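You operate a simulated robot arm through the tools that you are given. There is no shell and no other tool. Be economical: measure what you need, move in short steps, check, and stop when the job is done.

You are at the controls of a simulated two-armed robot. One attempt, no reset.

## Task
Swap the dotted card on the slide plate for the red bunch's card and dot it as it asks.
Fine: old card on the grey card ledge; one dot; new card stays on the slide, pushed in; wheel back to blank; the other card on the ledge stays bare.

Only the result counts: the job must be done as asked and must still hold three seconds after the hand-in. Knocking over, shifting, dropping, spilling or breaking anything else fails it.

## Robot
Two 7-joint arms with fingered hands on one trunk, on a base that drives. Base frame: it is fixed to the floor where the robot stands at the start and does not move with it; the origin is under the middle of the robot, x ahead of it, y to its left, z up. Lengths are in mm, angles in rad, forces in N, time in s.
The left shoulder is at the start at [28, 170, 1272], the right one opposite. With the tool pointing down near the work surface each hand reaches from about 200 to 740 mm from the robot's upright axis, wherever it stands, measured 20 degrees to its own side. Places, roughly: card spot on the slide plate [500, -200, 900]; grey card ledge [500, 0, 900]; slide plate with knob [500, -200, 900]; sticker wheel stand [400, -200, 900]. Payload 4 kg a hand.
The TCP of each hand is the grasp point between the finger pads, 26 mm short of the fingertips. In the tool frame z runs along the fingers and y along their closing line. Largest opening 132 mm; the body of the gripper starts 73 mm behind the TCP. The gripper is a hand of 4 fingers: y runs from the thumb to the fingers, the wrist lies at [0, 0, -224] in the tool frame, and closing takes about 1.5 s.
Orientation is told as [roll, pitch, yaw] about the base's x, y, z axes, in that order, counted from this pose: with the fingers straight down and closing along the base's y, the tool's x points along the base's -x, its y along +y and its z along -z.

## Interface
- The arms move only by the tool arm_command. It takes "left_plan", "right_plan" or both (then of equal length, played together; a hand with none holds still); each is a list of rows, each an object (a shift or turn left out is 0, a gripper value left out holds the last) with "linear": the shift along the base's x, y, z in m, a list of three; "rotation": the turn, a rotation vector about the base's x, y, z in rad, a list of three; "claw": the closure in counts, from 0 (fully open) to 255 (shut). In form: [{"linear": [dx, dy, dz], "rotation": [rx, ry, rz], "claw": claw}, ...]. A call has 1 to 20 rows; each row is the pose to reach, as a shift and turn from the pose commanded when the call began. Each row takes 0.2 s and may step no farther than 50 mm and 0.15 rad from the row before; otherwise, or with a gripper value out of range, the whole call is refused. Where a pose cannot be reached the arm comes as near as it can. A force on the tool above 90 N (or 10 N above the force at the start of the call, whichever is more), or a blocked arm, ends the call early, and 0.2 s more pass. Each finger travels about 45 mm/s and halts on what it meets, pressing with about 30 N; the grip force reading is that of the motor and also rises with nothing between the fingers. The clock runs only during rows and for 0.2 s after the last one: add rows that repeat a pose to give the fingers time. The reply holds the time, the measured pose of the TCP, the force on the tool along the base axes, the opening and the grip force, in the units named above and with some noise, with the torque about the TCP (base axes, N m) and any sound that the robot's microphone picked up, and new pictures: "show" is both (left out), scene, wrist or none (wrist: the cameras of the hands that moved).
- Cameras (640 x 400 px; columns grow to the right, rows downward): "scene" is now at [99.4, -16.6, 1428.9]; the picture's right is [-0.21, -0.98, 0.00], its down [-0.70, 0.15, -0.70] and it looks along [0.68, -0.15, -0.72] (base axes); focal length 214 px, centre (320, 200). "left" rides on the left gripper at [-68, 2, -97] in its tool frame; the picture's right is [-0.03, -1.00, 0.00], its down [0.82, -0.02, -0.58] and it looks along [0.58, -0.02, 0.82] (tool axes); focal length 270 px, centre (320, 200). "right" rides on the right gripper at [68, 2, -97] in its tool frame; the picture's right is [-0.03, 1.00, 0.00], its down [-0.82, -0.02, -0.58] and it looks along [-0.58, -0.01, 0.82] (tool axes); focal length 270 px, centre (320, 200). There is no depth. A picture from a camera that has moved, and an enlarged one, comes with that camera's place and axes in the base frame and with its lens.
- move_column(by): slides the trunk up (or, below 0, down) by that many mm; the arms and the scene camera ride with it, the base frame stays. It gives what a move gives, with no picture.
- base_move(legs): drives the robot by 1 to 6 legs, each [ahead, turn to the left] in mm and rad, along the robot's own axes; the way and the turn of a leg run together, so that a leg with both is an arc; at most 1500 mm and 3.142 rad a leg. The arms and the cameras ride along, it lands a little off, and it stops where it bumps. It gives what a move gives, and a new picture of the scene camera.
- set_grasp(shape, hand): the hand has 4 fingers and takes this shape, open, in about a second: jaw (thumb against the fingers, like two jaws); tri (thumb and two fingers); tip (a fingertip pinch); poke (one finger out to press); point (the index stretched); flat (the hand flat); cup (the hand cupped); fist (a fist). The gripper value then closes the fingers along that shape, each until it touches; the sizes above hold for jaw. It gives what a move gives, with no picture.
- aim_head(pan, tilt): turns the head with the scene camera to pan (to the left, within 1.501 rad either way) and tilt (down, from -0.506 to 1.204), counted from straight ahead of the robot. It gives what a move gives, and a new picture of the scene camera.
- zoom(camera, box): a new picture of the part [left, top, right, bottom] of that camera's present view, enlarged. No time passes.
- finish_job(): hands the job in; it is judged then, once.

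Go step by step. Nothing tells you exact positions but the pictures and the camera data: compare them with the known pose of the tool, close in by small moves and look again before you grip or let go. The budget is 120 turns and 260 pictures, counting those below and the enlarged ones. Unless the task says otherwise, let go and move clear before handing in, and close with one line.

The tools are called after "Emit:" as name(argument=value, ...) on one line, values as JSON. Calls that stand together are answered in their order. arm_command: Moves the arms, as the interface text tells. Its arguments: {"type":"object","properties":{"left_plan":{"type":"array"},"right_plan":{"type":"array"},"show":{"type":"string","enum":["both","scene","wrist","none"]}},"required":[]} The other tools are called the same way: move_column (by) slides the trunk up or down; set_grasp (shape, hand) gives the hand a shape; base_move (legs) drives the base; aim_head (pan, tilt) turns the head that bears the scene camera; zoom (camera, box) takes an enlarged picture of a part of a camera's view; finish_job () hands the job in.

At the start:

```text
clock: 0.0
left_tool_pos: [327.5, 21.6, 1280.6]
left_tool_rot: [0.001, -0.001, -0.008]
left_wrist_force: [0.0, -0.3, -0.2]
left_ft_torque: [0.02, 0.01, 0.0]
left_grip_width: 132.1
left_grasp_force: 0.1
left_shape: jaw
right_tool_pos: [381.0, -267.0, 1213.7]
right_tool_rot: [0.0, -0.001, -0.008]
right_wrist_force: [0.1, -0.3, 0.2]
right_ft_torque: [-0.01, 0.02, 0.01]
right_grip_width: 132.0
right_grasp_force: 0.1
right_shape: jaw
trunk travel left (down, up): [-500.0, 255.0]
robot x, y, heading: [-1.9, 2.3, 0.0]
head pan, tilt: [-0.211, 0.798]
```

scene: 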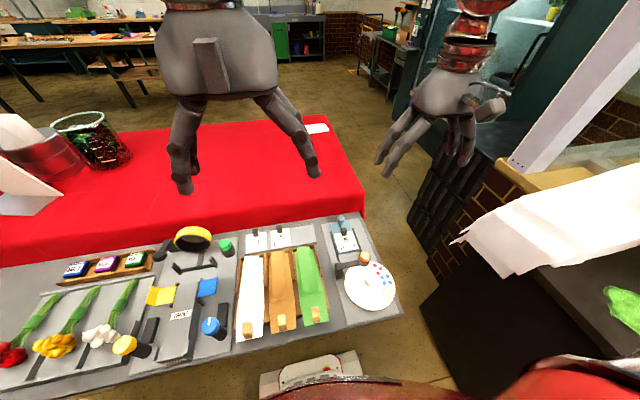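
right: 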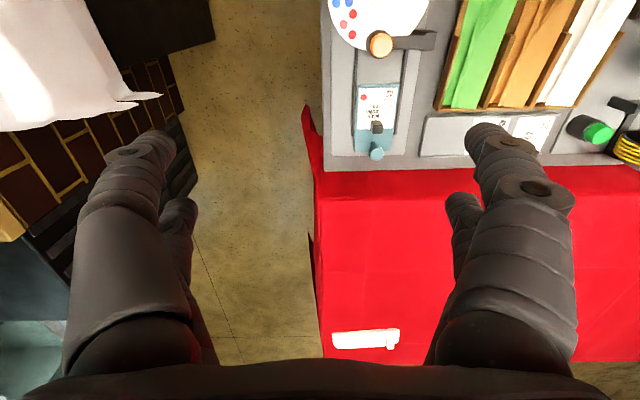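
left: 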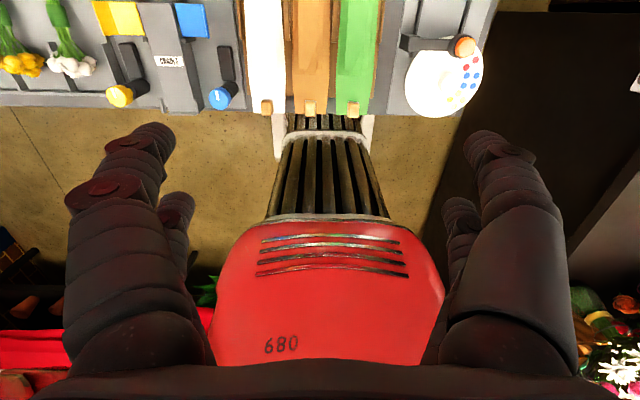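

I see a bench with flower bunches, paper, a slide plate with a card and knob, and a round wheel with dots. I'll zoom in on the key parts first.

Emit:
zoom(camera="scene", box=[300, 200, 420, 330])

Emit:
zoom(camera="scene", box=[220, 205, 340, 280])

Emit:
zoom(camera="right", box=[320, 0, 560, 170])

Emit:
zoom(camera="scene", box=[0, 240, 240, 390])

```text
3.08 times, centred on (360, 265) of scene
camera zoom: at [99.4, -16.6, 1428.9], right [-0.21, -0.98, 0.0], down [-0.7, 0.15, -0.7], along [0.68, -0.15, -0.72], focal length 660 px, centre (197, 0)
```

zoom: 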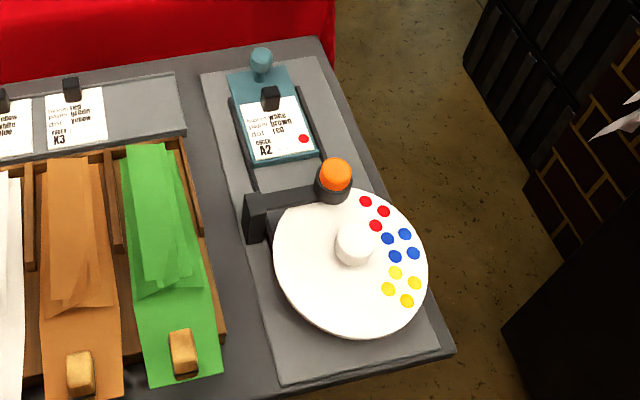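

```text
5.33 times, centred on (280, 242) of scene
camera zoom: at [99.4, -16.6, 1428.9], right [-0.21, -0.98, 0.0], down [-0.7, 0.15, -0.7], along [0.68, -0.15, -0.72], focal length 1144 px, centre (533, -27)
```

zoom: 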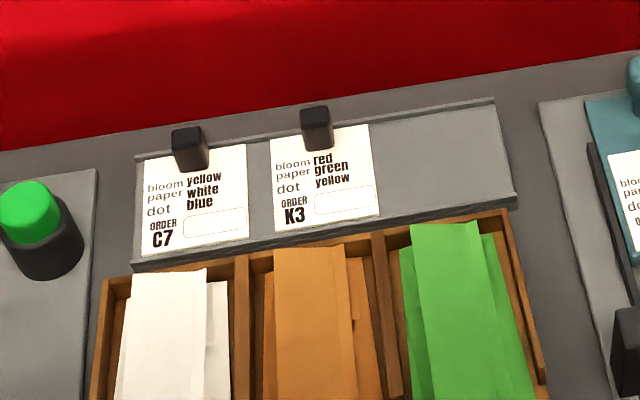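

```text
2.35 times, centred on (440, 85) of right
camera zoom: at [312.7, -266.0, 1310.2], right [0.03, 1.0, 0.0], down [0.82, -0.03, 0.58], along [0.58, -0.02, -0.82], focal length 636 px, centre (38, 471)
```

zoom: 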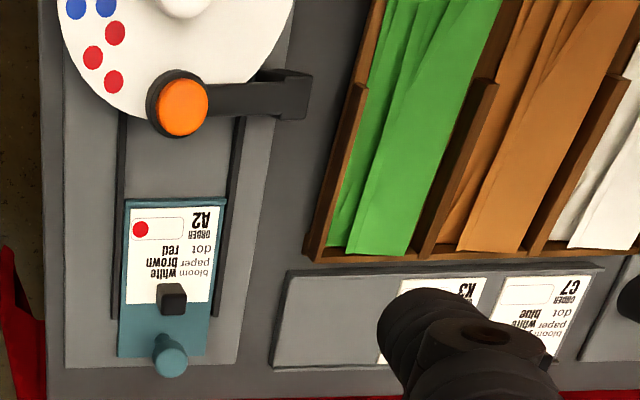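

```text
2.67 times, centred on (120, 315) of scene
camera zoom: at [99.4, -16.6, 1428.9], right [-0.21, -0.98, 0.0], down [-0.7, 0.15, -0.7], along [0.68, -0.15, -0.72], focal length 572 px, centre (853, -107)
```

zoom: 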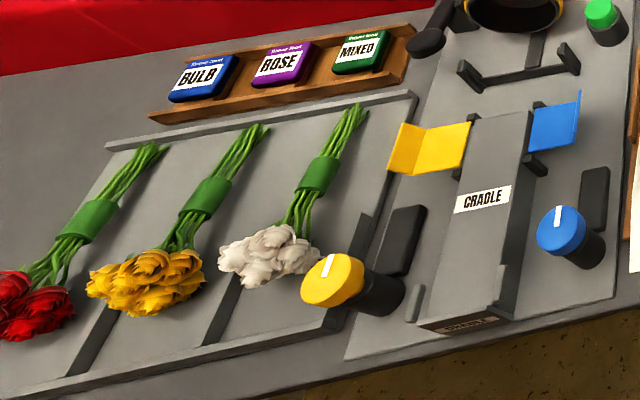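

The red bunch's card is K3 (green paper, yellow dot), and A2 sits on the slide. The black blocks look like card handles, so I'll bring the right hand above the A2 card to measure.

Emit:
arm_command(right_plan=[{"linear": [0.015, 0.016, -0.036]}, {"linear": [0.03, 0.032, -0.072]}, {"linear": [0.045, 0.048, -0.105]}, {"linear": [0.06, 0.064, -0.14]}, {"linear": [0.075, 0.08, -0.17]}, {"linear": [0.085, 0.095, -0.2]}, {"linear": [0.085, 0.095, -0.2]}])

Emit:
zoom(camera="right", box=[160, 50, 480, 250])

```text
clock: 1.6
left_tool_pos: [326.1, 21.0, 1281.9]
left_tool_rot: [0.002, 0.0, -0.007]
left_wrist_force: [-0.6, -0.3, -0.4]
left_ft_torque: [0.0, -0.03, -0.03]
left_grip_width: 132.0
left_grasp_force: 0.1
left_shape: jaw
right_tool_pos: [465.8, -172.6, 1013.2]
right_tool_rot: [0.0, -0.002, -0.008]
right_wrist_force: [0.8, 0.5, -0.1]
right_ft_torque: [-0.01, 0.0, -0.01]
right_grip_width: 131.9
right_grasp_force: 0.1
right_shape: jaw
trunk travel left (down, up): [-500.0, 255.0]
robot x, y, heading: [2.2, 3.6, -0.0]
head pan, tilt: [-0.211, 0.798]
camera scene: at [98.8, -16.5, 1429.0], right [-0.21, -0.98, 0.0], down [-0.7, 0.15, -0.7], along [0.68, -0.15, -0.72], focal length 214 px, centre (320, 200)
camera right: at [397.2, -170.1, 1110.7], right [0.03, 1.0, 0.0], down [0.82, -0.03, 0.58], along [0.58, -0.02, -0.82], focal length 270 px, centre (320, 200)
```

scene: 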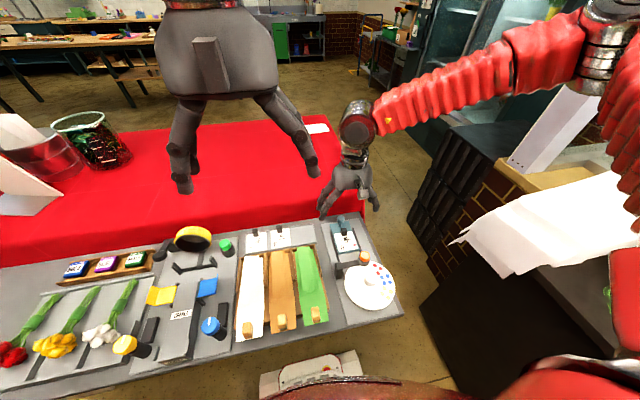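
right: 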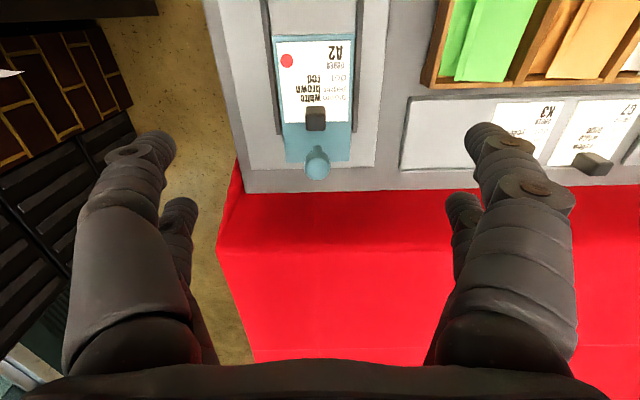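

```text
2.00 times, centred on (320, 150) of right
camera zoom: at [397.2, -170.1, 1110.7], right [0.03, 1.0, 0.0], down [0.82, -0.03, 0.58], along [0.58, -0.02, -0.82], focal length 541 px, centre (320, 300)
```

zoom: 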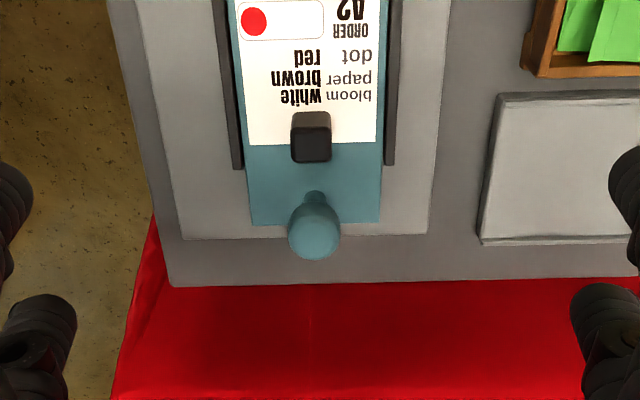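

The A2 handle block is at about (480,-177), top z about 878, with the knob just beyond it. I'll look at the fingertip-pinch shape to get a narrower grip.

Emit:
set_grasp(hand="right", shape="tip")

Emit:
arm_command(right_plan=[{"linear": [0, 0, -0.02], "claw": 60}, {"linear": [0, 0, -0.04], "claw": 120}, {"linear": [0, 0, -0.04], "claw": 120}, {"linear": [0, 0, -0.04], "claw": 120}, {"linear": [0, 0, -0.04], "claw": 120}])

```text
clock: 2.5
left_tool_pos: [326.4, 20.6, 1281.7]
left_tool_rot: [0.002, 0.0, -0.008]
left_wrist_force: [-0.3, 0.1, -0.2]
left_ft_torque: [0.03, 0.03, -0.01]
left_grip_width: 131.9
left_grasp_force: 0.1
left_shape: jaw
right_tool_pos: [465.6, -171.6, 1014.4]
right_tool_rot: [0.0, -0.001, -0.008]
right_wrist_force: [-0.6, -0.8, 0.2]
right_ft_torque: [0.04, -0.01, -0.02]
right_grip_width: 131.8
right_grasp_force: 0.0
right_shape: tip
trunk travel left (down, up): [-500.0, 255.0]
robot x, y, heading: [-0.9, 0.0, 0.001]
head pan, tilt: [-0.211, 0.798]
```

```text
clock: 3.7
left_tool_pos: [327.7, 20.6, 1281.6]
left_tool_rot: [-0.001, 0.0, -0.008]
left_wrist_force: [1.4, 0.0, 0.1]
left_ft_torque: [-0.01, 0.0, 0.02]
left_grip_width: 131.7
left_grasp_force: 0.0
left_shape: jaw
right_tool_pos: [464.1, -174.3, 975.8]
right_tool_rot: [0.002, -0.002, -0.006]
right_wrist_force: [-0.3, -0.3, -0.1]
right_ft_torque: [0.0, -0.01, 0.01]
right_grip_width: 70.4
right_grasp_force: 0.0
right_shape: tip
right hand out of reach, approached as far as the arm can: row 2, 3, 4, 5
trunk travel left (down, up): [-500.0, 255.0]
robot x, y, heading: [-1.1, 1.6, -0.003]
head pan, tilt: [-0.211, 0.798]
camera scene: at [99.6, -16.5, 1428.9], right [-0.21, -0.98, 0.0], down [-0.7, 0.15, -0.7], along [0.68, -0.15, -0.72], focal length 214 px, centre (320, 200)
camera right: at [395.3, -173.6, 1073.1], right [0.03, 1.0, 0.0], down [0.82, -0.03, 0.58], along [0.58, -0.02, -0.82], focal length 270 px, centre (320, 200)
```

scene: 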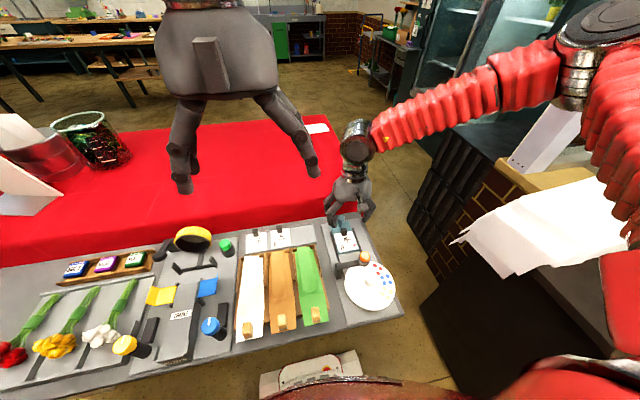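
right: 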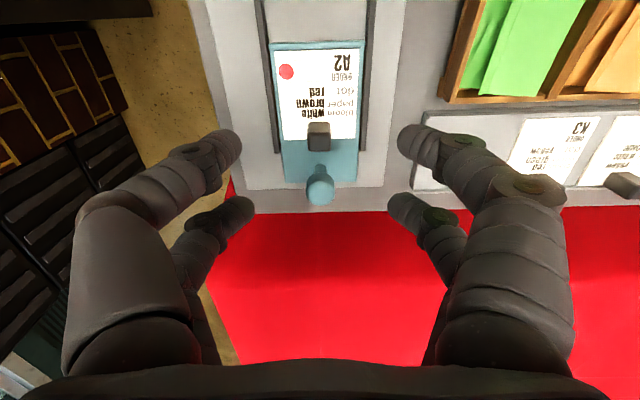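

The hand is limited by the trunk height, and tip shape still shows two finger pairs. I'll raise the hand, lower the trunk, then look at the "tri" shape.

Emit:
arm_command(right_plan=[{"linear": [0, 0, 0.04], "claw": 255}, {"linear": [0, 0, 0.08], "claw": 255}, {"linear": [0, 0, 0.12], "claw": 255}, {"linear": [0, 0, 0.15], "claw": 255}, {"linear": [0, 0, 0.15], "claw": 255}, {"linear": [0, 0, 0.15], "claw": 255}, {"linear": [0, 0, 0.15], "claw": 255}, {"linear": [0, 0, 0.15], "claw": 255}], show="wrist")

Emit:
move_column(by=-150)

Emit:
set_grasp(hand="right", shape="tri")

Emit:
arm_command(right_plan=[{"claw": 140}, {"claw": 140}, {"claw": 140}, {"claw": 140}], show="wrist")

```text
clock: 5.5
left_tool_pos: [327.4, 19.9, 1281.2]
left_tool_rot: [0.0, 0.001, -0.006]
left_wrist_force: [-0.3, -0.5, -0.7]
left_ft_torque: [-0.01, 0.01, 0.0]
left_grip_width: 132.1
left_grasp_force: 0.0
left_shape: jaw
right_tool_pos: [464.2, -175.0, 1127.0]
right_tool_rot: [0.001, -0.001, -0.01]
right_wrist_force: [0.3, -0.2, 0.2]
right_ft_torque: [-0.01, 0.0, 0.02]
right_grip_width: 0.0
right_grasp_force: 30.2
right_shape: tip
trunk travel left (down, up): [-500.0, 255.0]
robot x, y, heading: [0.8, -0.5, -0.005]
head pan, tilt: [-0.211, 0.798]
camera right: at [395.9, -173.0, 1223.7], right [0.03, 1.0, 0.0], down [0.82, -0.03, 0.58], along [0.58, -0.02, -0.82], focal length 270 px, centre (320, 200)
```

right: 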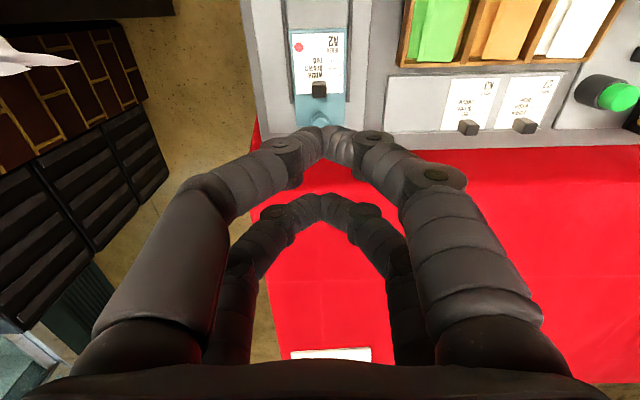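

```text
clock: 7.2
left_tool_pos: [325.5, 20.4, 1131.8]
left_tool_rot: [0.002, -0.001, -0.009]
left_wrist_force: [-0.3, 0.0, 0.2]
left_ft_torque: [0.0, -0.01, 0.01]
left_grip_width: 132.3
left_grasp_force: 0.1
left_shape: jaw
right_tool_pos: [464.7, -174.9, 975.8]
right_tool_rot: [0.001, -0.001, -0.008]
right_wrist_force: [-0.8, -0.2, -0.3]
right_ft_torque: [0.01, -0.02, 0.01]
right_grip_width: 0.0
right_grasp_force: 29.9
right_shape: tip
trunk travel left (down, up): [-350.0, 405.0]
robot x, y, heading: [0.8, -1.4, -0.002]
head pan, tilt: [-0.211, 0.798]
```

```text
clock: 8.2
left_tool_pos: [325.6, 21.0, 1131.1]
left_tool_rot: [0.0, 0.002, -0.007]
left_wrist_force: [-1.5, 0.0, -0.5]
left_ft_torque: [0.02, 0.0, 0.0]
left_grip_width: 131.9
left_grasp_force: 0.1
left_shape: jaw
right_tool_pos: [463.4, -174.9, 975.9]
right_tool_rot: [0.0, -0.001, -0.008]
right_wrist_force: [0.3, 0.4, -0.5]
right_ft_torque: [0.01, -0.01, 0.0]
right_grip_width: 131.7
right_grasp_force: 0.1
right_shape: tri
trunk travel left (down, up): [-350.0, 405.0]
robot x, y, heading: [-4.4, 4.6, -0.0]
head pan, tilt: [-0.211, 0.798]
```

```text
clock: 9.2
left_tool_pos: [327.4, 19.9, 1131.6]
left_tool_rot: [0.0, 0.001, -0.007]
left_wrist_force: [-0.2, 0.1, -0.2]
left_ft_torque: [0.01, -0.01, 0.01]
left_grip_width: 131.7
left_grasp_force: 0.0
left_shape: jaw
right_tool_pos: [465.3, -174.8, 977.5]
right_tool_rot: [0.0, 0.001, -0.008]
right_wrist_force: [1.0, -0.2, -0.4]
right_ft_torque: [-0.04, -0.01, 0.04]
right_grip_width: 60.1
right_grasp_force: 0.0
right_shape: tri
trunk travel left (down, up): [-350.0, 405.0]
robot x, y, heading: [0.8, 2.2, -0.002]
head pan, tilt: [-0.211, 0.798]
camera right: at [395.8, -173.6, 1073.4], right [0.03, 1.0, 0.0], down [0.82, -0.03, 0.58], along [0.58, -0.02, -0.82], focal length 270 px, centre (320, 200)
```

right: 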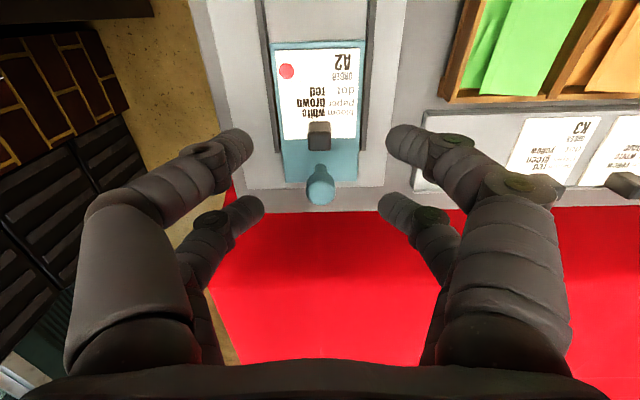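

All shapes show two finger pairs at about ±19 mm, so I'll go back to jaw and grip the block with the far pair, offset from the knob. I'll descend partway and look.

Emit:
set_grasp(hand="right", shape="jaw")

Emit:
arm_command(right_plan=[{"linear": [0, -0.003, 0], "claw": 180}, {"linear": [0, -0.003, 0], "claw": 180}, {"linear": [0, -0.003, 0], "claw": 180}, {"linear": [0, -0.003, 0], "claw": 180}, {"linear": [0, -0.003, -0.02], "claw": 180}, {"linear": [0, -0.003, -0.04], "claw": 180}, {"linear": [0, -0.003, -0.06], "claw": 180}, {"linear": [0, -0.003, -0.06], "claw": 180}])

Emit:
zoom(camera="scene", box=[290, 180, 410, 255])

```text
clock: 10.1
left_tool_pos: [326.1, 20.9, 1131.1]
left_tool_rot: [-0.001, 0.002, -0.008]
left_wrist_force: [0.3, 0.4, -0.2]
left_ft_torque: [0.01, -0.01, -0.01]
left_grip_width: 131.9
left_grasp_force: 0.0
left_shape: jaw
right_tool_pos: [463.6, -175.1, 976.0]
right_tool_rot: [0.0, 0.0, -0.009]
right_wrist_force: [-0.2, 0.0, -0.7]
right_ft_torque: [0.01, 0.0, -0.01]
right_grip_width: 131.7
right_grasp_force: 0.1
right_shape: jaw
trunk travel left (down, up): [-350.0, 405.0]
robot x, y, heading: [1.2, -0.9, 0.002]
head pan, tilt: [-0.211, 0.798]
```

```text
clock: 11.8
left_tool_pos: [326.6, 20.9, 1131.8]
left_tool_rot: [0.001, -0.001, -0.007]
left_wrist_force: [-0.8, 1.9, -0.4]
left_ft_torque: [-0.01, 0.0, 0.01]
left_grip_width: 132.1
left_grasp_force: 0.1
left_shape: jaw
right_tool_pos: [462.4, -177.1, 917.2]
right_tool_rot: [0.0, 0.0, -0.008]
right_wrist_force: [0.1, 0.4, -0.4]
right_ft_torque: [0.01, 0.01, -0.01]
right_grip_width: 39.1
right_grasp_force: 0.0
right_shape: jaw
trunk travel left (down, up): [-350.0, 405.0]
robot x, y, heading: [-2.2, -4.2, 0.003]
head pan, tilt: [-0.211, 0.798]
camera scene: at [129.3, -16.5, 1277.5], right [-0.21, -0.98, 0.0], down [-0.7, 0.15, -0.7], along [0.68, -0.15, -0.72], focal length 214 px, centre (320, 200)
camera right: at [394.8, -176.6, 1013.6], right [0.03, 1.0, 0.0], down [0.82, -0.03, 0.58], along [0.58, -0.02, -0.82], focal length 270 px, centre (320, 200)
```

scene: 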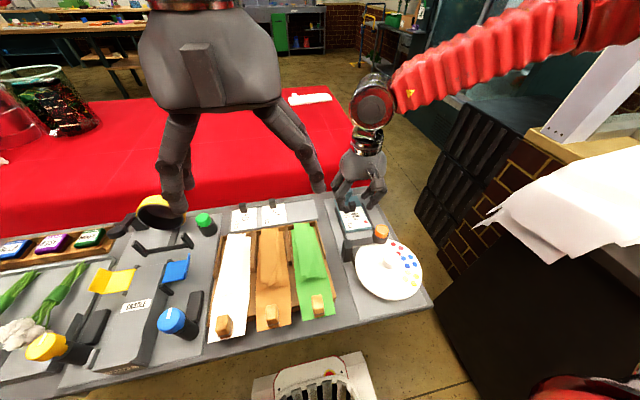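
right: 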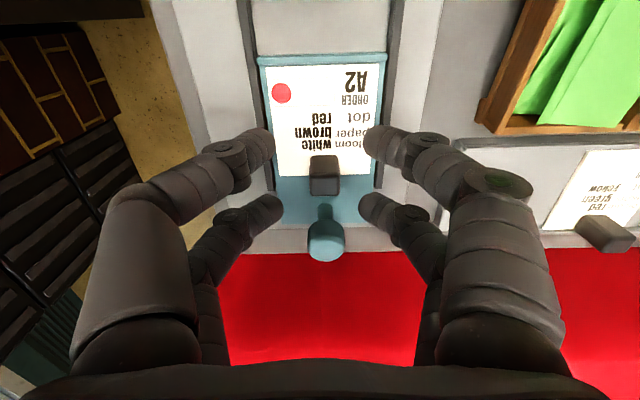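

```text
5.33 times, centred on (350, 218) of scene
camera zoom: at [129.3, -16.5, 1277.5], right [-0.21, -0.98, 0.0], down [-0.7, 0.15, -0.7], along [0.68, -0.15, -0.72], focal length 1144 px, centre (160, 107)
```

zoom: 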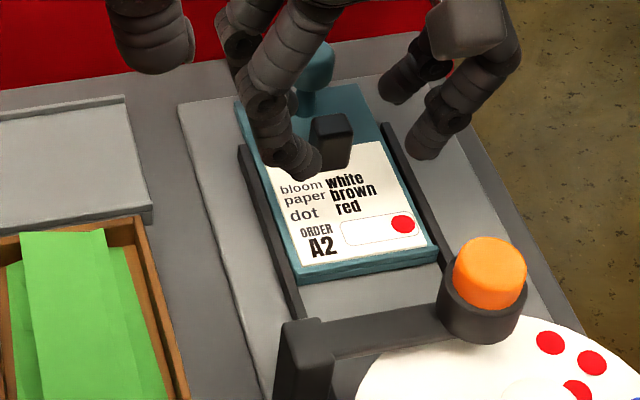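

The far finger pair lines up with the block (482,-177, top z about 874). I'll descend so the tips are just above the card, then close.

Emit:
arm_command(right_plan=[{"linear": [0.003, 0, -0.015], "claw": 180}, {"linear": [0.003, 0, -0.028], "claw": 180}, {"linear": [0.003, 0, -0.028], "claw": 255}, {"linear": [0.003, 0, -0.028], "claw": 255}, {"linear": [0.003, 0, -0.028], "claw": 255}, {"linear": [0.003, 0, -0.028], "claw": 255}], show="wrist")

Emit:
zoom(camera="scene", box=[290, 180, 410, 255])

```text
clock: 13.2
left_tool_pos: [326.9, 20.6, 1131.8]
left_tool_rot: [-0.001, 0.002, -0.006]
left_wrist_force: [0.1, 0.2, 0.2]
left_ft_torque: [0.03, 0.01, -0.03]
left_grip_width: 131.8
left_grasp_force: 0.1
left_shape: jaw
right_tool_pos: [467.8, -177.6, 888.9]
right_tool_rot: [-0.001, 0.0, -0.008]
right_wrist_force: [1.3, 0.2, 0.3]
right_ft_torque: [-0.05, -0.01, 0.01]
right_grip_width: 0.1
right_grasp_force: 30.4
right_shape: jaw
trunk travel left (down, up): [-350.0, 405.0]
robot x, y, heading: [3.8, 1.4, 0.0]
head pan, tilt: [-0.211, 0.798]
camera right: at [398.9, -176.9, 985.4], right [0.03, 1.0, 0.0], down [0.82, -0.03, 0.58], along [0.58, -0.02, -0.82], focal length 270 px, centre (320, 200)
```

right: 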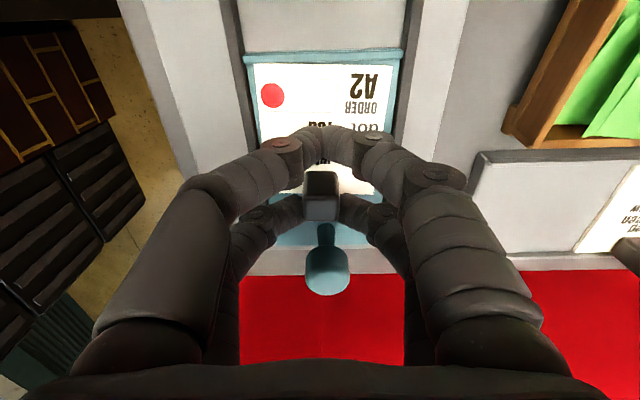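

```text
5.33 times, centred on (350, 218) of scene
camera zoom: at [129.8, -16.6, 1277.5], right [-0.21, -0.98, 0.0], down [-0.7, 0.15, -0.7], along [0.68, -0.15, -0.72], focal length 1144 px, centre (160, 107)
```

zoom: 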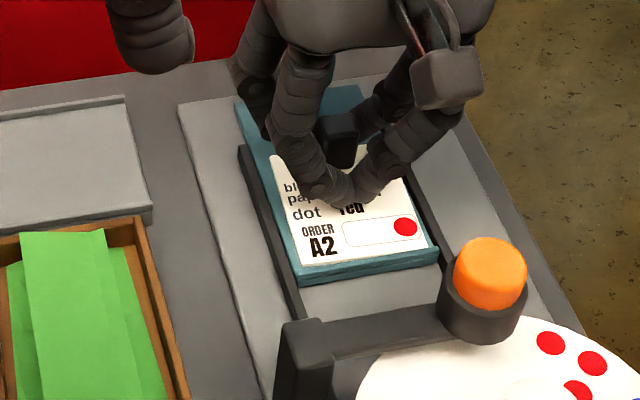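

The far pair seems to have stopped on the block, though the reported width is 0. A small lift will show whether it's held.

Emit:
arm_command(right_plan=[{"linear": [0, 0, 0.006]}, {"linear": [0, 0, 0.012]}, {"linear": [0, 0, 0.012]}], show="wrist")

Emit:
zoom(camera="scene", box=[290, 180, 410, 255])

```text
clock: 14.1
left_tool_pos: [327.3, 21.0, 1131.4]
left_tool_rot: [0.0, 0.001, -0.009]
left_wrist_force: [-0.1, -0.5, -0.1]
left_ft_torque: [0.01, 0.01, 0.0]
left_grip_width: 132.1
left_grasp_force: 0.1
left_shape: jaw
right_tool_pos: [466.8, -176.4, 901.7]
right_tool_rot: [0.0, -0.002, -0.009]
right_wrist_force: [0.3, 0.9, 0.7]
right_ft_torque: [0.04, -0.04, -0.01]
right_grip_width: 0.0
right_grasp_force: 29.6
right_shape: jaw
trunk travel left (down, up): [-350.0, 405.0]
robot x, y, heading: [1.4, -2.4, -0.0]
head pan, tilt: [-0.211, 0.798]
camera right: at [398.8, -176.6, 997.7], right [0.03, 1.0, 0.0], down [0.82, -0.03, 0.58], along [0.58, -0.02, -0.82], focal length 270 px, centre (320, 200)
```

right: 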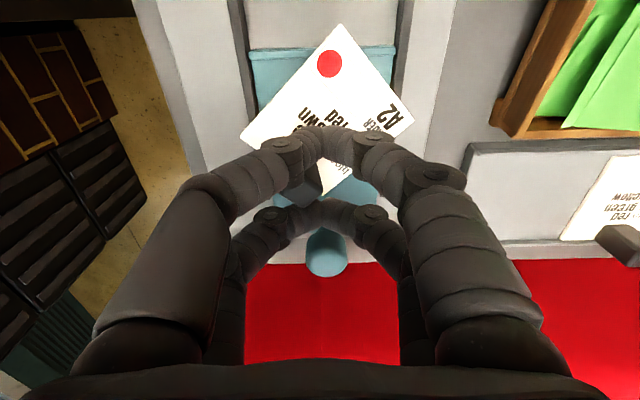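

```text
5.33 times, centred on (350, 218) of scene
camera zoom: at [129.7, -16.5, 1277.5], right [-0.21, -0.98, 0.0], down [-0.7, 0.15, -0.7], along [0.68, -0.15, -0.72], focal length 1144 px, centre (160, 107)
```

zoom: 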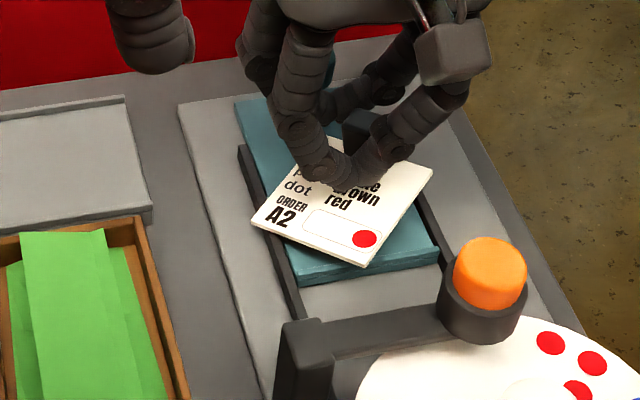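

The rounded far fingers were about 7 mm off the block and squeezed it sideways, twisting the card. I'll set it down again, open, and look.

Emit:
arm_command(right_plan=[{"linear": [0, 0, -0.006]}, {"linear": [0, 0, -0.011]}, {"linear": [0, 0, -0.011], "claw": 200}, {"linear": [0, 0, -0.011], "claw": 150}, {"linear": [0, 0, -0.011], "claw": 150}, {"linear": [0, 0, -0.011], "claw": 150}, {"linear": [0, 0, 0.02], "claw": 150}, {"linear": [0, 0, 0.05], "claw": 150}], show="wrist")

Emit:
zoom(camera="scene", box=[290, 180, 410, 255])

```text
clock: 15.8
left_tool_pos: [327.2, 19.7, 1131.6]
left_tool_rot: [-0.001, 0.0, -0.009]
left_wrist_force: [0.1, 0.3, 0.1]
left_ft_torque: [0.0, 0.03, -0.01]
left_grip_width: 132.1
left_grasp_force: 0.0
left_shape: jaw
right_tool_pos: [466.3, -178.2, 950.3]
right_tool_rot: [0.001, 0.0, -0.01]
right_wrist_force: [0.2, 0.1, -0.6]
right_ft_torque: [-0.03, -0.01, -0.03]
right_grip_width: 53.8
right_grasp_force: 0.1
right_shape: jaw
trunk travel left (down, up): [-350.0, 405.0]
robot x, y, heading: [1.4, -0.0, 0.005]
head pan, tilt: [-0.211, 0.798]
camera right: at [398.2, -176.0, 1047.4], right [0.03, 1.0, 0.0], down [0.82, -0.03, 0.58], along [0.58, -0.02, -0.82], focal length 270 px, centre (320, 200)
```

right: 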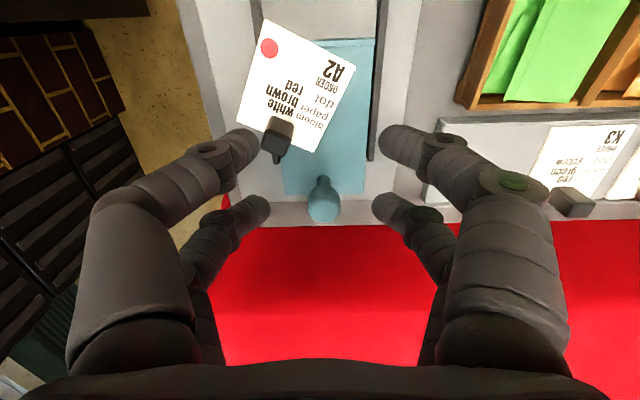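

```text
5.33 times, centred on (350, 218) of scene
camera zoom: at [129.4, -16.4, 1277.5], right [-0.21, -0.98, 0.0], down [-0.7, 0.15, -0.7], along [0.68, -0.15, -0.72], focal length 1144 px, centre (160, 107)
```

zoom: 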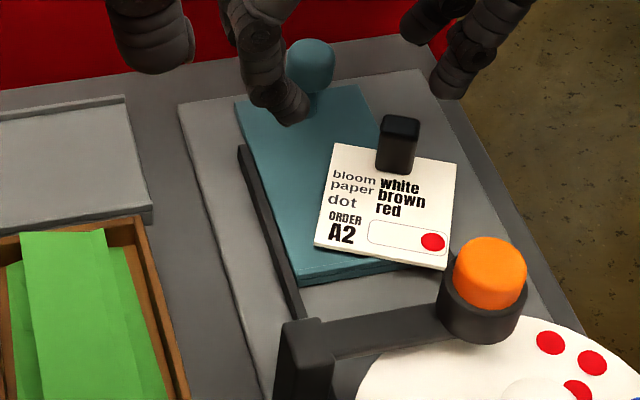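

The card now sits turned about -0.46 rad with its block near (463,-205), clear of the knob. I'll turn the hand to match and put the far pair squarely on the block.

Emit:
arm_command(right_plan=[{"linear": [-0.007, -0.006, 0], "rotation": [0, 0, -0.12], "claw": 170}, {"linear": [-0.014, -0.012, 0], "rotation": [0, 0, -0.24], "claw": 170}, {"linear": [-0.021, -0.018, 0], "rotation": [0, 0, -0.36], "claw": 170}, {"linear": [-0.021, -0.018, 0], "rotation": [0, 0, -0.457], "claw": 170}, {"linear": [-0.021, -0.018, -0.02], "rotation": [0, 0, -0.457], "claw": 170}, {"linear": [-0.021, -0.018, -0.03], "rotation": [0, 0, -0.457], "claw": 170}, {"linear": [-0.021, -0.018, -0.03], "rotation": [0, 0, -0.457], "claw": 170}], show="wrist")

Emit:
zoom(camera="scene", box=[290, 180, 410, 255])

Emit:
zoom(camera="right", box=[220, 50, 460, 250])

```text
clock: 17.4
left_tool_pos: [327.9, 21.3, 1131.0]
left_tool_rot: [0.0, 0.002, -0.007]
left_wrist_force: [0.0, 0.0, -0.6]
left_ft_torque: [0.01, -0.03, 0.0]
left_grip_width: 131.9
left_grasp_force: 0.1
left_shape: jaw
right_tool_pos: [452.0, -208.4, 924.8]
right_tool_rot: [0.001, 0.004, -0.462]
right_wrist_force: [0.1, 0.6, -0.2]
right_ft_torque: [0.0, 0.0, -0.04]
right_grip_width: 44.3
right_grasp_force: 0.2
right_shape: jaw
right hand out of reach, approached as far as the arm can: row 4, 5, 6, 7
trunk travel left (down, up): [-350.0, 405.0]
robot x, y, heading: [0.7, -1.2, 0.001]
head pan, tilt: [-0.211, 0.798]
camera right: at [391.4, -177.8, 1023.2], right [0.47, 0.88, 0.0], down [0.72, -0.38, 0.57], along [0.51, -0.27, -0.82], focal length 270 px, centre (320, 200)
```

right: 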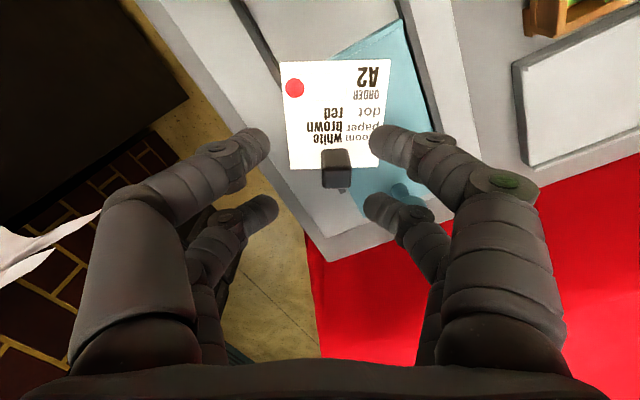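

```text
5.33 times, centred on (350, 218) of scene
camera zoom: at [129.6, -16.5, 1277.5], right [-0.21, -0.98, 0.0], down [-0.7, 0.15, -0.7], along [0.68, -0.15, -0.72], focal length 1144 px, centre (160, 107)
```

zoom: 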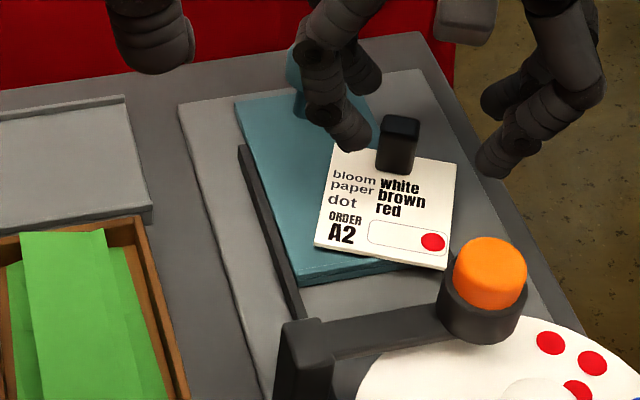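

```text
2.00 times, centred on (340, 150) of right
camera zoom: at [391.4, -177.8, 1023.2], right [0.47, 0.88, 0.0], down [0.72, -0.38, 0.57], along [0.51, -0.27, -0.82], focal length 541 px, centre (280, 300)
```

zoom: 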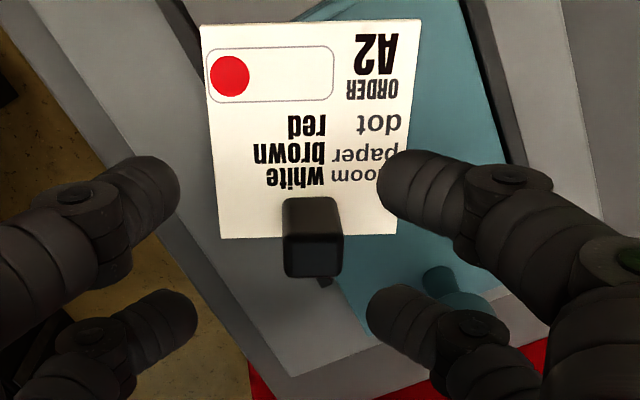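

The block top is at about (475,-210). I need to shift the hand by about (+6,+7.5) mm so the far pair straddles it.

Emit:
arm_command(right_plan=[{"linear": [0.006, 0.0075, 0], "rotation": [0, 0, 0.0]}, {"linear": [0.006, 0.0075, -0.01], "rotation": [0, 0, 0]}, {"linear": [0.006, 0.0075, -0.01], "rotation": [0, 0, 0]}], show="none")

Emit:
zoom(camera="right", box=[220, 50, 460, 250])

```text
clock: 18.2
left_tool_pos: [328.1, 20.2, 1131.1]
left_tool_rot: [0.0, 0.002, -0.007]
left_wrist_force: [-0.2, -0.4, 0.3]
left_ft_torque: [-0.03, 0.0, 0.0]
left_grip_width: 132.0
left_grasp_force: 0.1
left_shape: jaw
right_tool_pos: [461.2, -206.2, 918.6]
right_tool_rot: [0.003, 0.006, -0.464]
right_wrist_force: [-0.3, 0.7, 0.3]
right_ft_torque: [0.02, -0.04, 0.02]
right_grip_width: 44.5
right_grasp_force: 0.0
right_shape: jaw
right hand out of reach, approached as far as the arm can: row 1, 2, 3
trunk travel left (down, up): [-350.0, 405.0]
robot x, y, heading: [-3.4, -0.6, 0.001]
head pan, tilt: [-0.211, 0.798]
```

```text
2.00 times, centred on (340, 150) of right
camera zoom: at [400.8, -175.9, 1015.6], right [0.47, 0.88, 0.0], down [0.72, -0.38, 0.57], along [0.51, -0.27, -0.82], focal length 541 px, centre (280, 300)
```

zoom: 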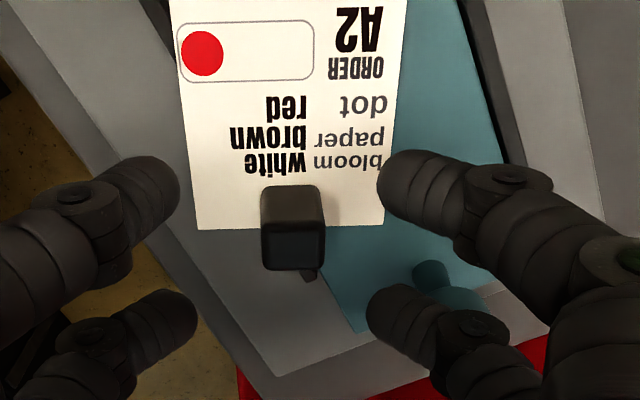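

The arm is at a limit in this posture, so I'll lift the hand, lower the trunk another 100 mm for a better posture, and realign.

Emit:
arm_command(right_plan=[{"linear": [0, 0, 0.04]}, {"linear": [0, 0, 0.08]}, {"linear": [0, 0, 0.11]}, {"linear": [0, 0, 0.11]}], show="none")

Emit:
move_column(by=-100)

Emit:
arm_command(right_plan=[{"linear": [0, 0, 0]}, {"linear": [0, 0, 0]}])

```text
clock: 19.2
left_tool_pos: [328.0, 20.3, 1131.2]
left_tool_rot: [0.002, 0.002, -0.006]
left_wrist_force: [0.0, -0.8, 0.3]
left_ft_torque: [0.02, 0.01, 0.05]
left_grip_width: 132.1
left_grasp_force: 0.1
left_shape: jaw
right_tool_pos: [461.7, -207.5, 1028.8]
right_tool_rot: [0.0, 0.0, -0.465]
right_wrist_force: [-0.3, 0.2, -0.7]
right_ft_torque: [0.0, 0.02, 0.01]
right_grip_width: 44.2
right_grasp_force: 0.2
right_shape: jaw
trunk travel left (down, up): [-350.0, 405.0]
robot x, y, heading: [-0.1, 1.1, 0.002]
head pan, tilt: [-0.211, 0.798]
```

```text
clock: 20.6
left_tool_pos: [325.6, 21.0, 1032.7]
left_tool_rot: [-0.001, 0.0, -0.005]
left_wrist_force: [0.0, 0.1, -0.1]
left_ft_torque: [0.0, 0.0, 0.02]
left_grip_width: 132.0
left_grasp_force: 0.1
left_shape: jaw
right_tool_pos: [460.1, -206.9, 928.8]
right_tool_rot: [0.001, -0.003, -0.465]
right_wrist_force: [0.0, 0.4, 0.4]
right_ft_torque: [0.02, 0.04, 0.03]
right_grip_width: 44.2
right_grasp_force: 0.1
right_shape: jaw
trunk travel left (down, up): [-250.0, 505.0]
robot x, y, heading: [-1.8, -2.7, -0.001]
head pan, tilt: [-0.211, 0.798]
```

```text
clock: 21.2
left_tool_pos: [327.7, 20.1, 1030.8]
left_tool_rot: [0.0, 0.002, -0.006]
left_wrist_force: [0.0, 1.0, 0.8]
left_ft_torque: [0.02, 0.01, -0.01]
left_grip_width: 131.9
left_grasp_force: 0.0
left_shape: jaw
right_tool_pos: [461.1, -205.4, 926.5]
right_tool_rot: [0.0, 0.0, -0.465]
right_wrist_force: [1.1, 0.4, -0.3]
right_ft_torque: [-0.04, -0.01, 0.01]
right_grip_width: 44.1
right_grasp_force: 0.0
right_shape: jaw
trunk travel left (down, up): [-250.0, 505.0]
robot x, y, heading: [-0.9, 2.9, 0.004]
head pan, tilt: [-0.211, 0.798]
camera scene: at [164.5, -16.5, 1175.0], right [-0.21, -0.98, 0.0], down [-0.7, 0.15, -0.7], along [0.68, -0.15, -0.72], focal length 214 px, centre (320, 200)
camera right: at [400.3, -175.2, 1025.2], right [0.47, 0.88, 0.0], down [0.72, -0.38, 0.58], along [0.51, -0.27, -0.82], focal length 270 px, centre (320, 200)
```

scene: 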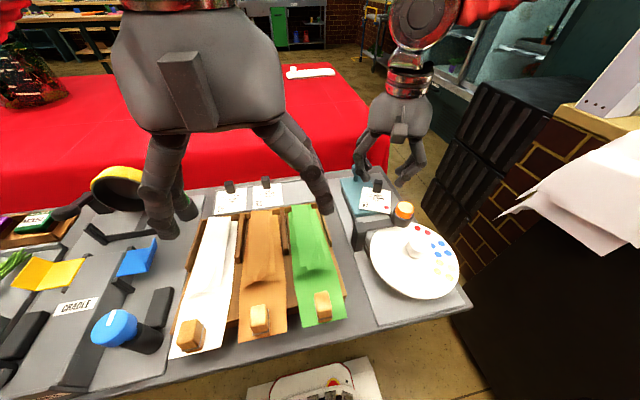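
right: 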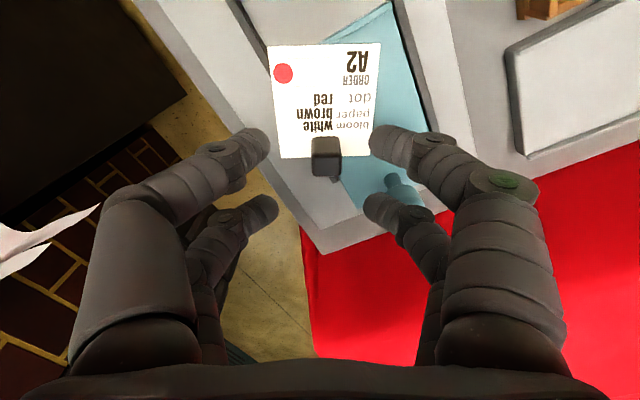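

Now I'll shift to align the far pair and descend to grip height without closing, moving the left hand up out of the camera's view at the same time.

Emit:
arm_command(right_plan=[{"linear": [-0.005, 0.005, 0]}, {"linear": [-0.005, 0.005, -0.013]}, {"linear": [-0.005, 0.005, -0.025]}, {"linear": [-0.005, 0.005, -0.037]}, {"linear": [-0.005, 0.005, -0.037]}], left_plan=[{"linear": [0, 0.035, 0.02]}, {"linear": [0, 0.07, 0.04]}, {"linear": [0, 0.1, 0.06]}, {"linear": [0, 0.14, 0.08]}, {"linear": [0, 0.18, 0.1]}], show="scene")

Emit:
zoom(camera="right", box=[220, 50, 460, 250])

Emit:
zoom(camera="scene", box=[300, 140, 480, 260])

```text
clock: 22.4
left_tool_pos: [324.9, 202.5, 1133.0]
left_tool_rot: [-0.003, 0.001, -0.006]
left_wrist_force: [0.1, 0.9, 0.0]
left_ft_torque: [-0.01, 0.01, -0.01]
left_grip_width: 131.9
left_grasp_force: 0.0
left_shape: jaw
right_tool_pos: [455.5, -200.4, 892.5]
right_tool_rot: [-0.001, -0.002, -0.467]
right_wrist_force: [0.1, 0.9, 0.6]
right_ft_torque: [0.01, 0.0, 0.02]
right_grip_width: 44.5
right_grasp_force: 0.1
right_shape: jaw
trunk travel left (down, up): [-250.0, 505.0]
robot x, y, heading: [-1.5, -0.8, 0.002]
head pan, tilt: [-0.211, 0.798]
camera scene: at [163.2, -16.1, 1175.3], right [-0.21, -0.98, 0.0], down [-0.7, 0.15, -0.7], along [0.68, -0.15, -0.72], focal length 214 px, centre (320, 200)
```

scene: 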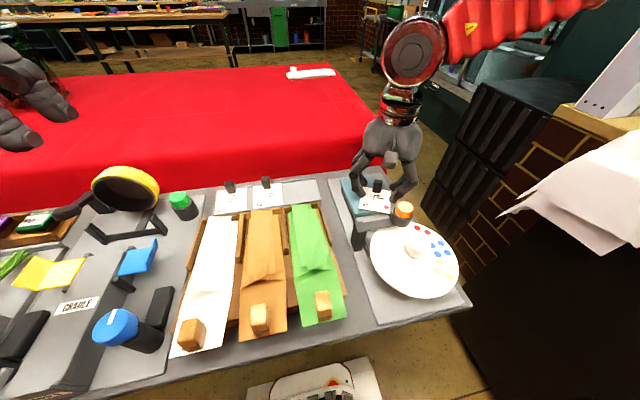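

```text
2.00 times, centred on (340, 150) of right
camera zoom: at [393.9, -169.7, 988.9], right [0.47, 0.88, 0.0], down [0.72, -0.38, 0.58], along [0.51, -0.27, -0.82], focal length 541 px, centre (280, 300)
```

zoom: 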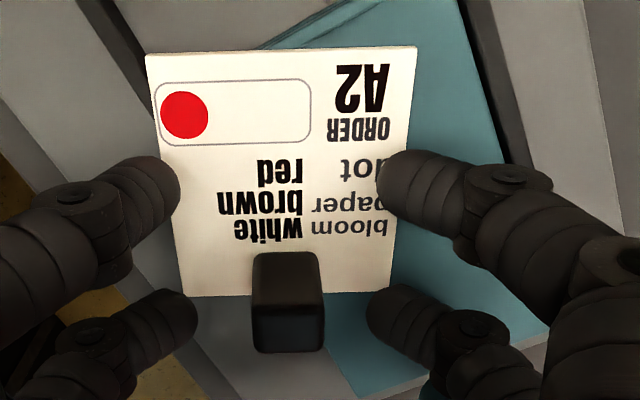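

```text
3.33 times, centred on (390, 200) of scene
camera zoom: at [163.2, -16.1, 1175.3], right [-0.21, -0.98, 0.0], down [-0.7, 0.15, -0.7], along [0.68, -0.15, -0.72], focal length 715 px, centre (87, 200)
```

zoom: 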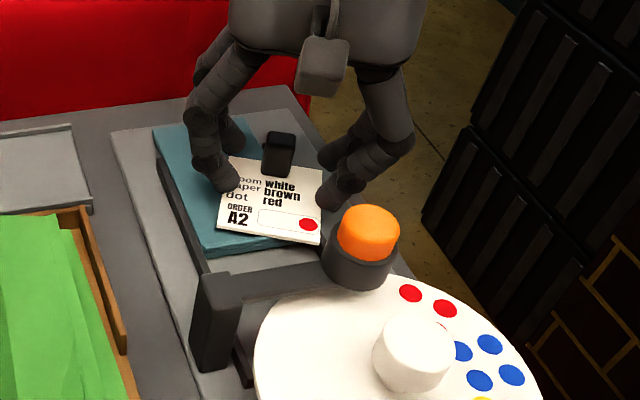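

The block is centred between the far pair. I'll make a 2 mm nudge forward and 4 mm down, then close.

Emit:
arm_command(right_plan=[{"linear": [0.002, -0.001, -0.004]}, {"linear": [0.002, -0.001, -0.004], "claw": 210}, {"linear": [0.002, -0.001, -0.004], "claw": 240}, {"linear": [0.002, -0.001, -0.004], "claw": 255}, {"linear": [0.002, -0.001, -0.004], "claw": 255}, {"linear": [0.002, -0.001, -0.004], "claw": 255}], show="none")

Emit:
zoom(camera="right", box=[220, 50, 460, 250])

```text
clock: 23.8
left_tool_pos: [326.2, 200.6, 1131.6]
left_tool_rot: [0.0, 0.001, -0.008]
left_wrist_force: [0.4, -0.2, -0.1]
left_ft_torque: [-0.01, 0.03, -0.01]
left_grip_width: 131.7
left_grasp_force: 0.0
left_shape: jaw
right_tool_pos: [458.3, -201.8, 887.8]
right_tool_rot: [0.001, -0.001, -0.465]
right_wrist_force: [0.4, -1.0, -0.1]
right_ft_torque: [0.0, 0.0, 0.02]
right_grip_width: 13.2
right_grasp_force: 30.3
right_shape: jaw
trunk travel left (down, up): [-250.0, 505.0]
robot x, y, heading: [-2.9, -0.0, -0.001]
head pan, tilt: [-0.211, 0.798]
```

```text
2.00 times, centred on (340, 150) of right
camera zoom: at [397.3, -171.2, 984.3], right [0.47, 0.88, 0.0], down [0.72, -0.38, 0.58], along [0.51, -0.27, -0.82], focal length 541 px, centre (280, 300)
```

zoom: 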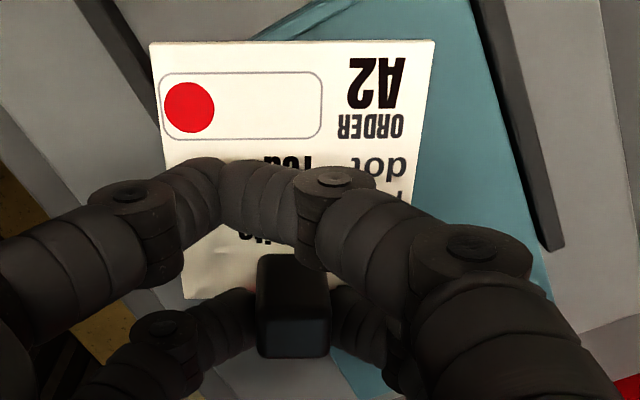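

Width reads 13 mm and the far pair holds the block. Lifting straight up.

Emit:
arm_command(right_plan=[{"linear": [0, 0, 0.01]}, {"linear": [0, 0, 0.03]}, {"linear": [0, 0, 0.06]}, {"linear": [0, 0, 0.06]}])

```text
clock: 24.8
left_tool_pos: [326.5, 200.1, 1132.6]
left_tool_rot: [0.0, 0.003, -0.006]
left_wrist_force: [-0.9, 0.5, -0.8]
left_ft_torque: [0.03, 0.0, 0.02]
left_grip_width: 131.8
left_grasp_force: 0.1
left_shape: jaw
right_tool_pos: [458.2, -202.1, 946.9]
right_tool_rot: [0.0, -0.001, -0.466]
right_wrist_force: [0.8, -0.1, -0.2]
right_ft_torque: [0.02, 0.05, 0.0]
right_grip_width: 12.8
right_grasp_force: 30.1
right_shape: jaw
trunk travel left (down, up): [-250.0, 505.0]
robot x, y, heading: [-1.9, -4.5, -0.002]
head pan, tilt: [-0.211, 0.798]
camera scene: at [164.6, -16.5, 1174.9], right [-0.21, -0.98, 0.0], down [-0.7, 0.15, -0.7], along [0.68, -0.15, -0.72], focal length 214 px, centre (320, 200)
camera right: at [397.2, -172.0, 1044.6], right [0.47, 0.88, 0.0], down [0.72, -0.38, 0.58], along [0.51, -0.27, -0.82], focal length 270 px, centre (320, 200)
```

scene: 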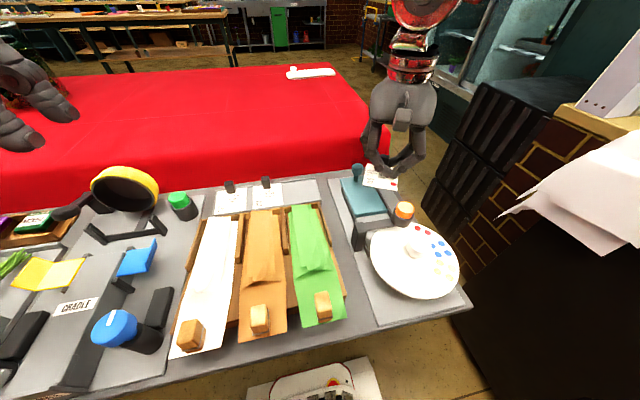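
right: 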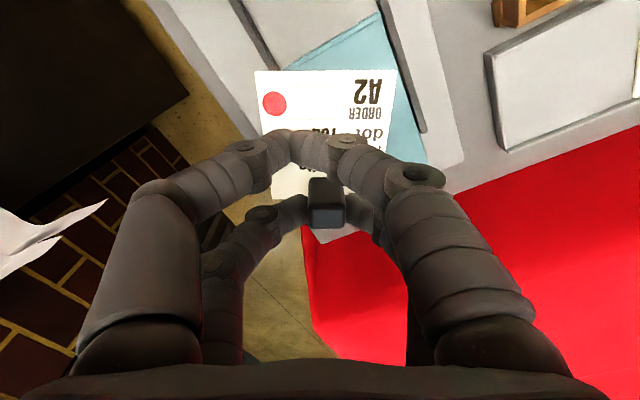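

The card is held. I'll measure the ledge and its free slot now that the hand is clear.

Emit:
zoom(camera="scene", box=[200, 160, 350, 230])

Emit:
zoom(camera="scene", box=[320, 150, 480, 310])

```text
4.27 times, centred on (275, 195) of scene
camera zoom: at [164.6, -16.5, 1174.9], right [-0.21, -0.98, 0.0], down [-0.7, 0.15, -0.7], along [0.68, -0.15, -0.72], focal length 915 px, centre (512, 221)
```

zoom: 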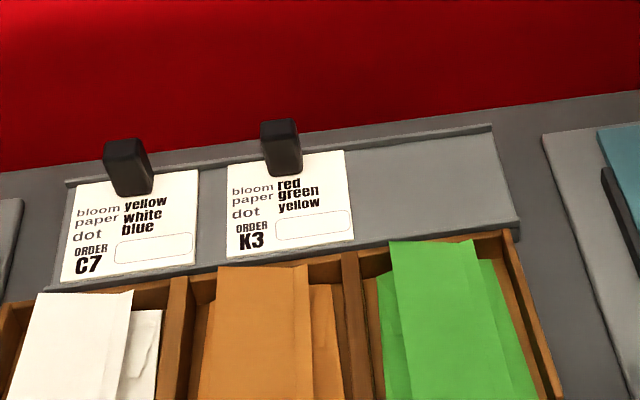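

```text
2.50 times, centred on (400, 230) of scene
camera zoom: at [164.6, -16.5, 1174.9], right [-0.21, -0.98, 0.0], down [-0.7, 0.15, -0.7], along [0.68, -0.15, -0.72], focal length 536 px, centre (120, 125)
```

zoom: 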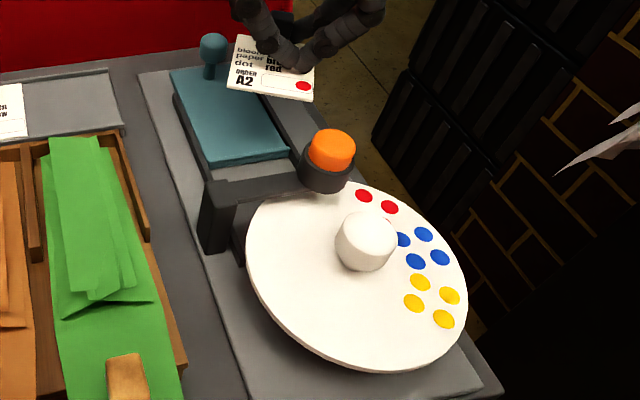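

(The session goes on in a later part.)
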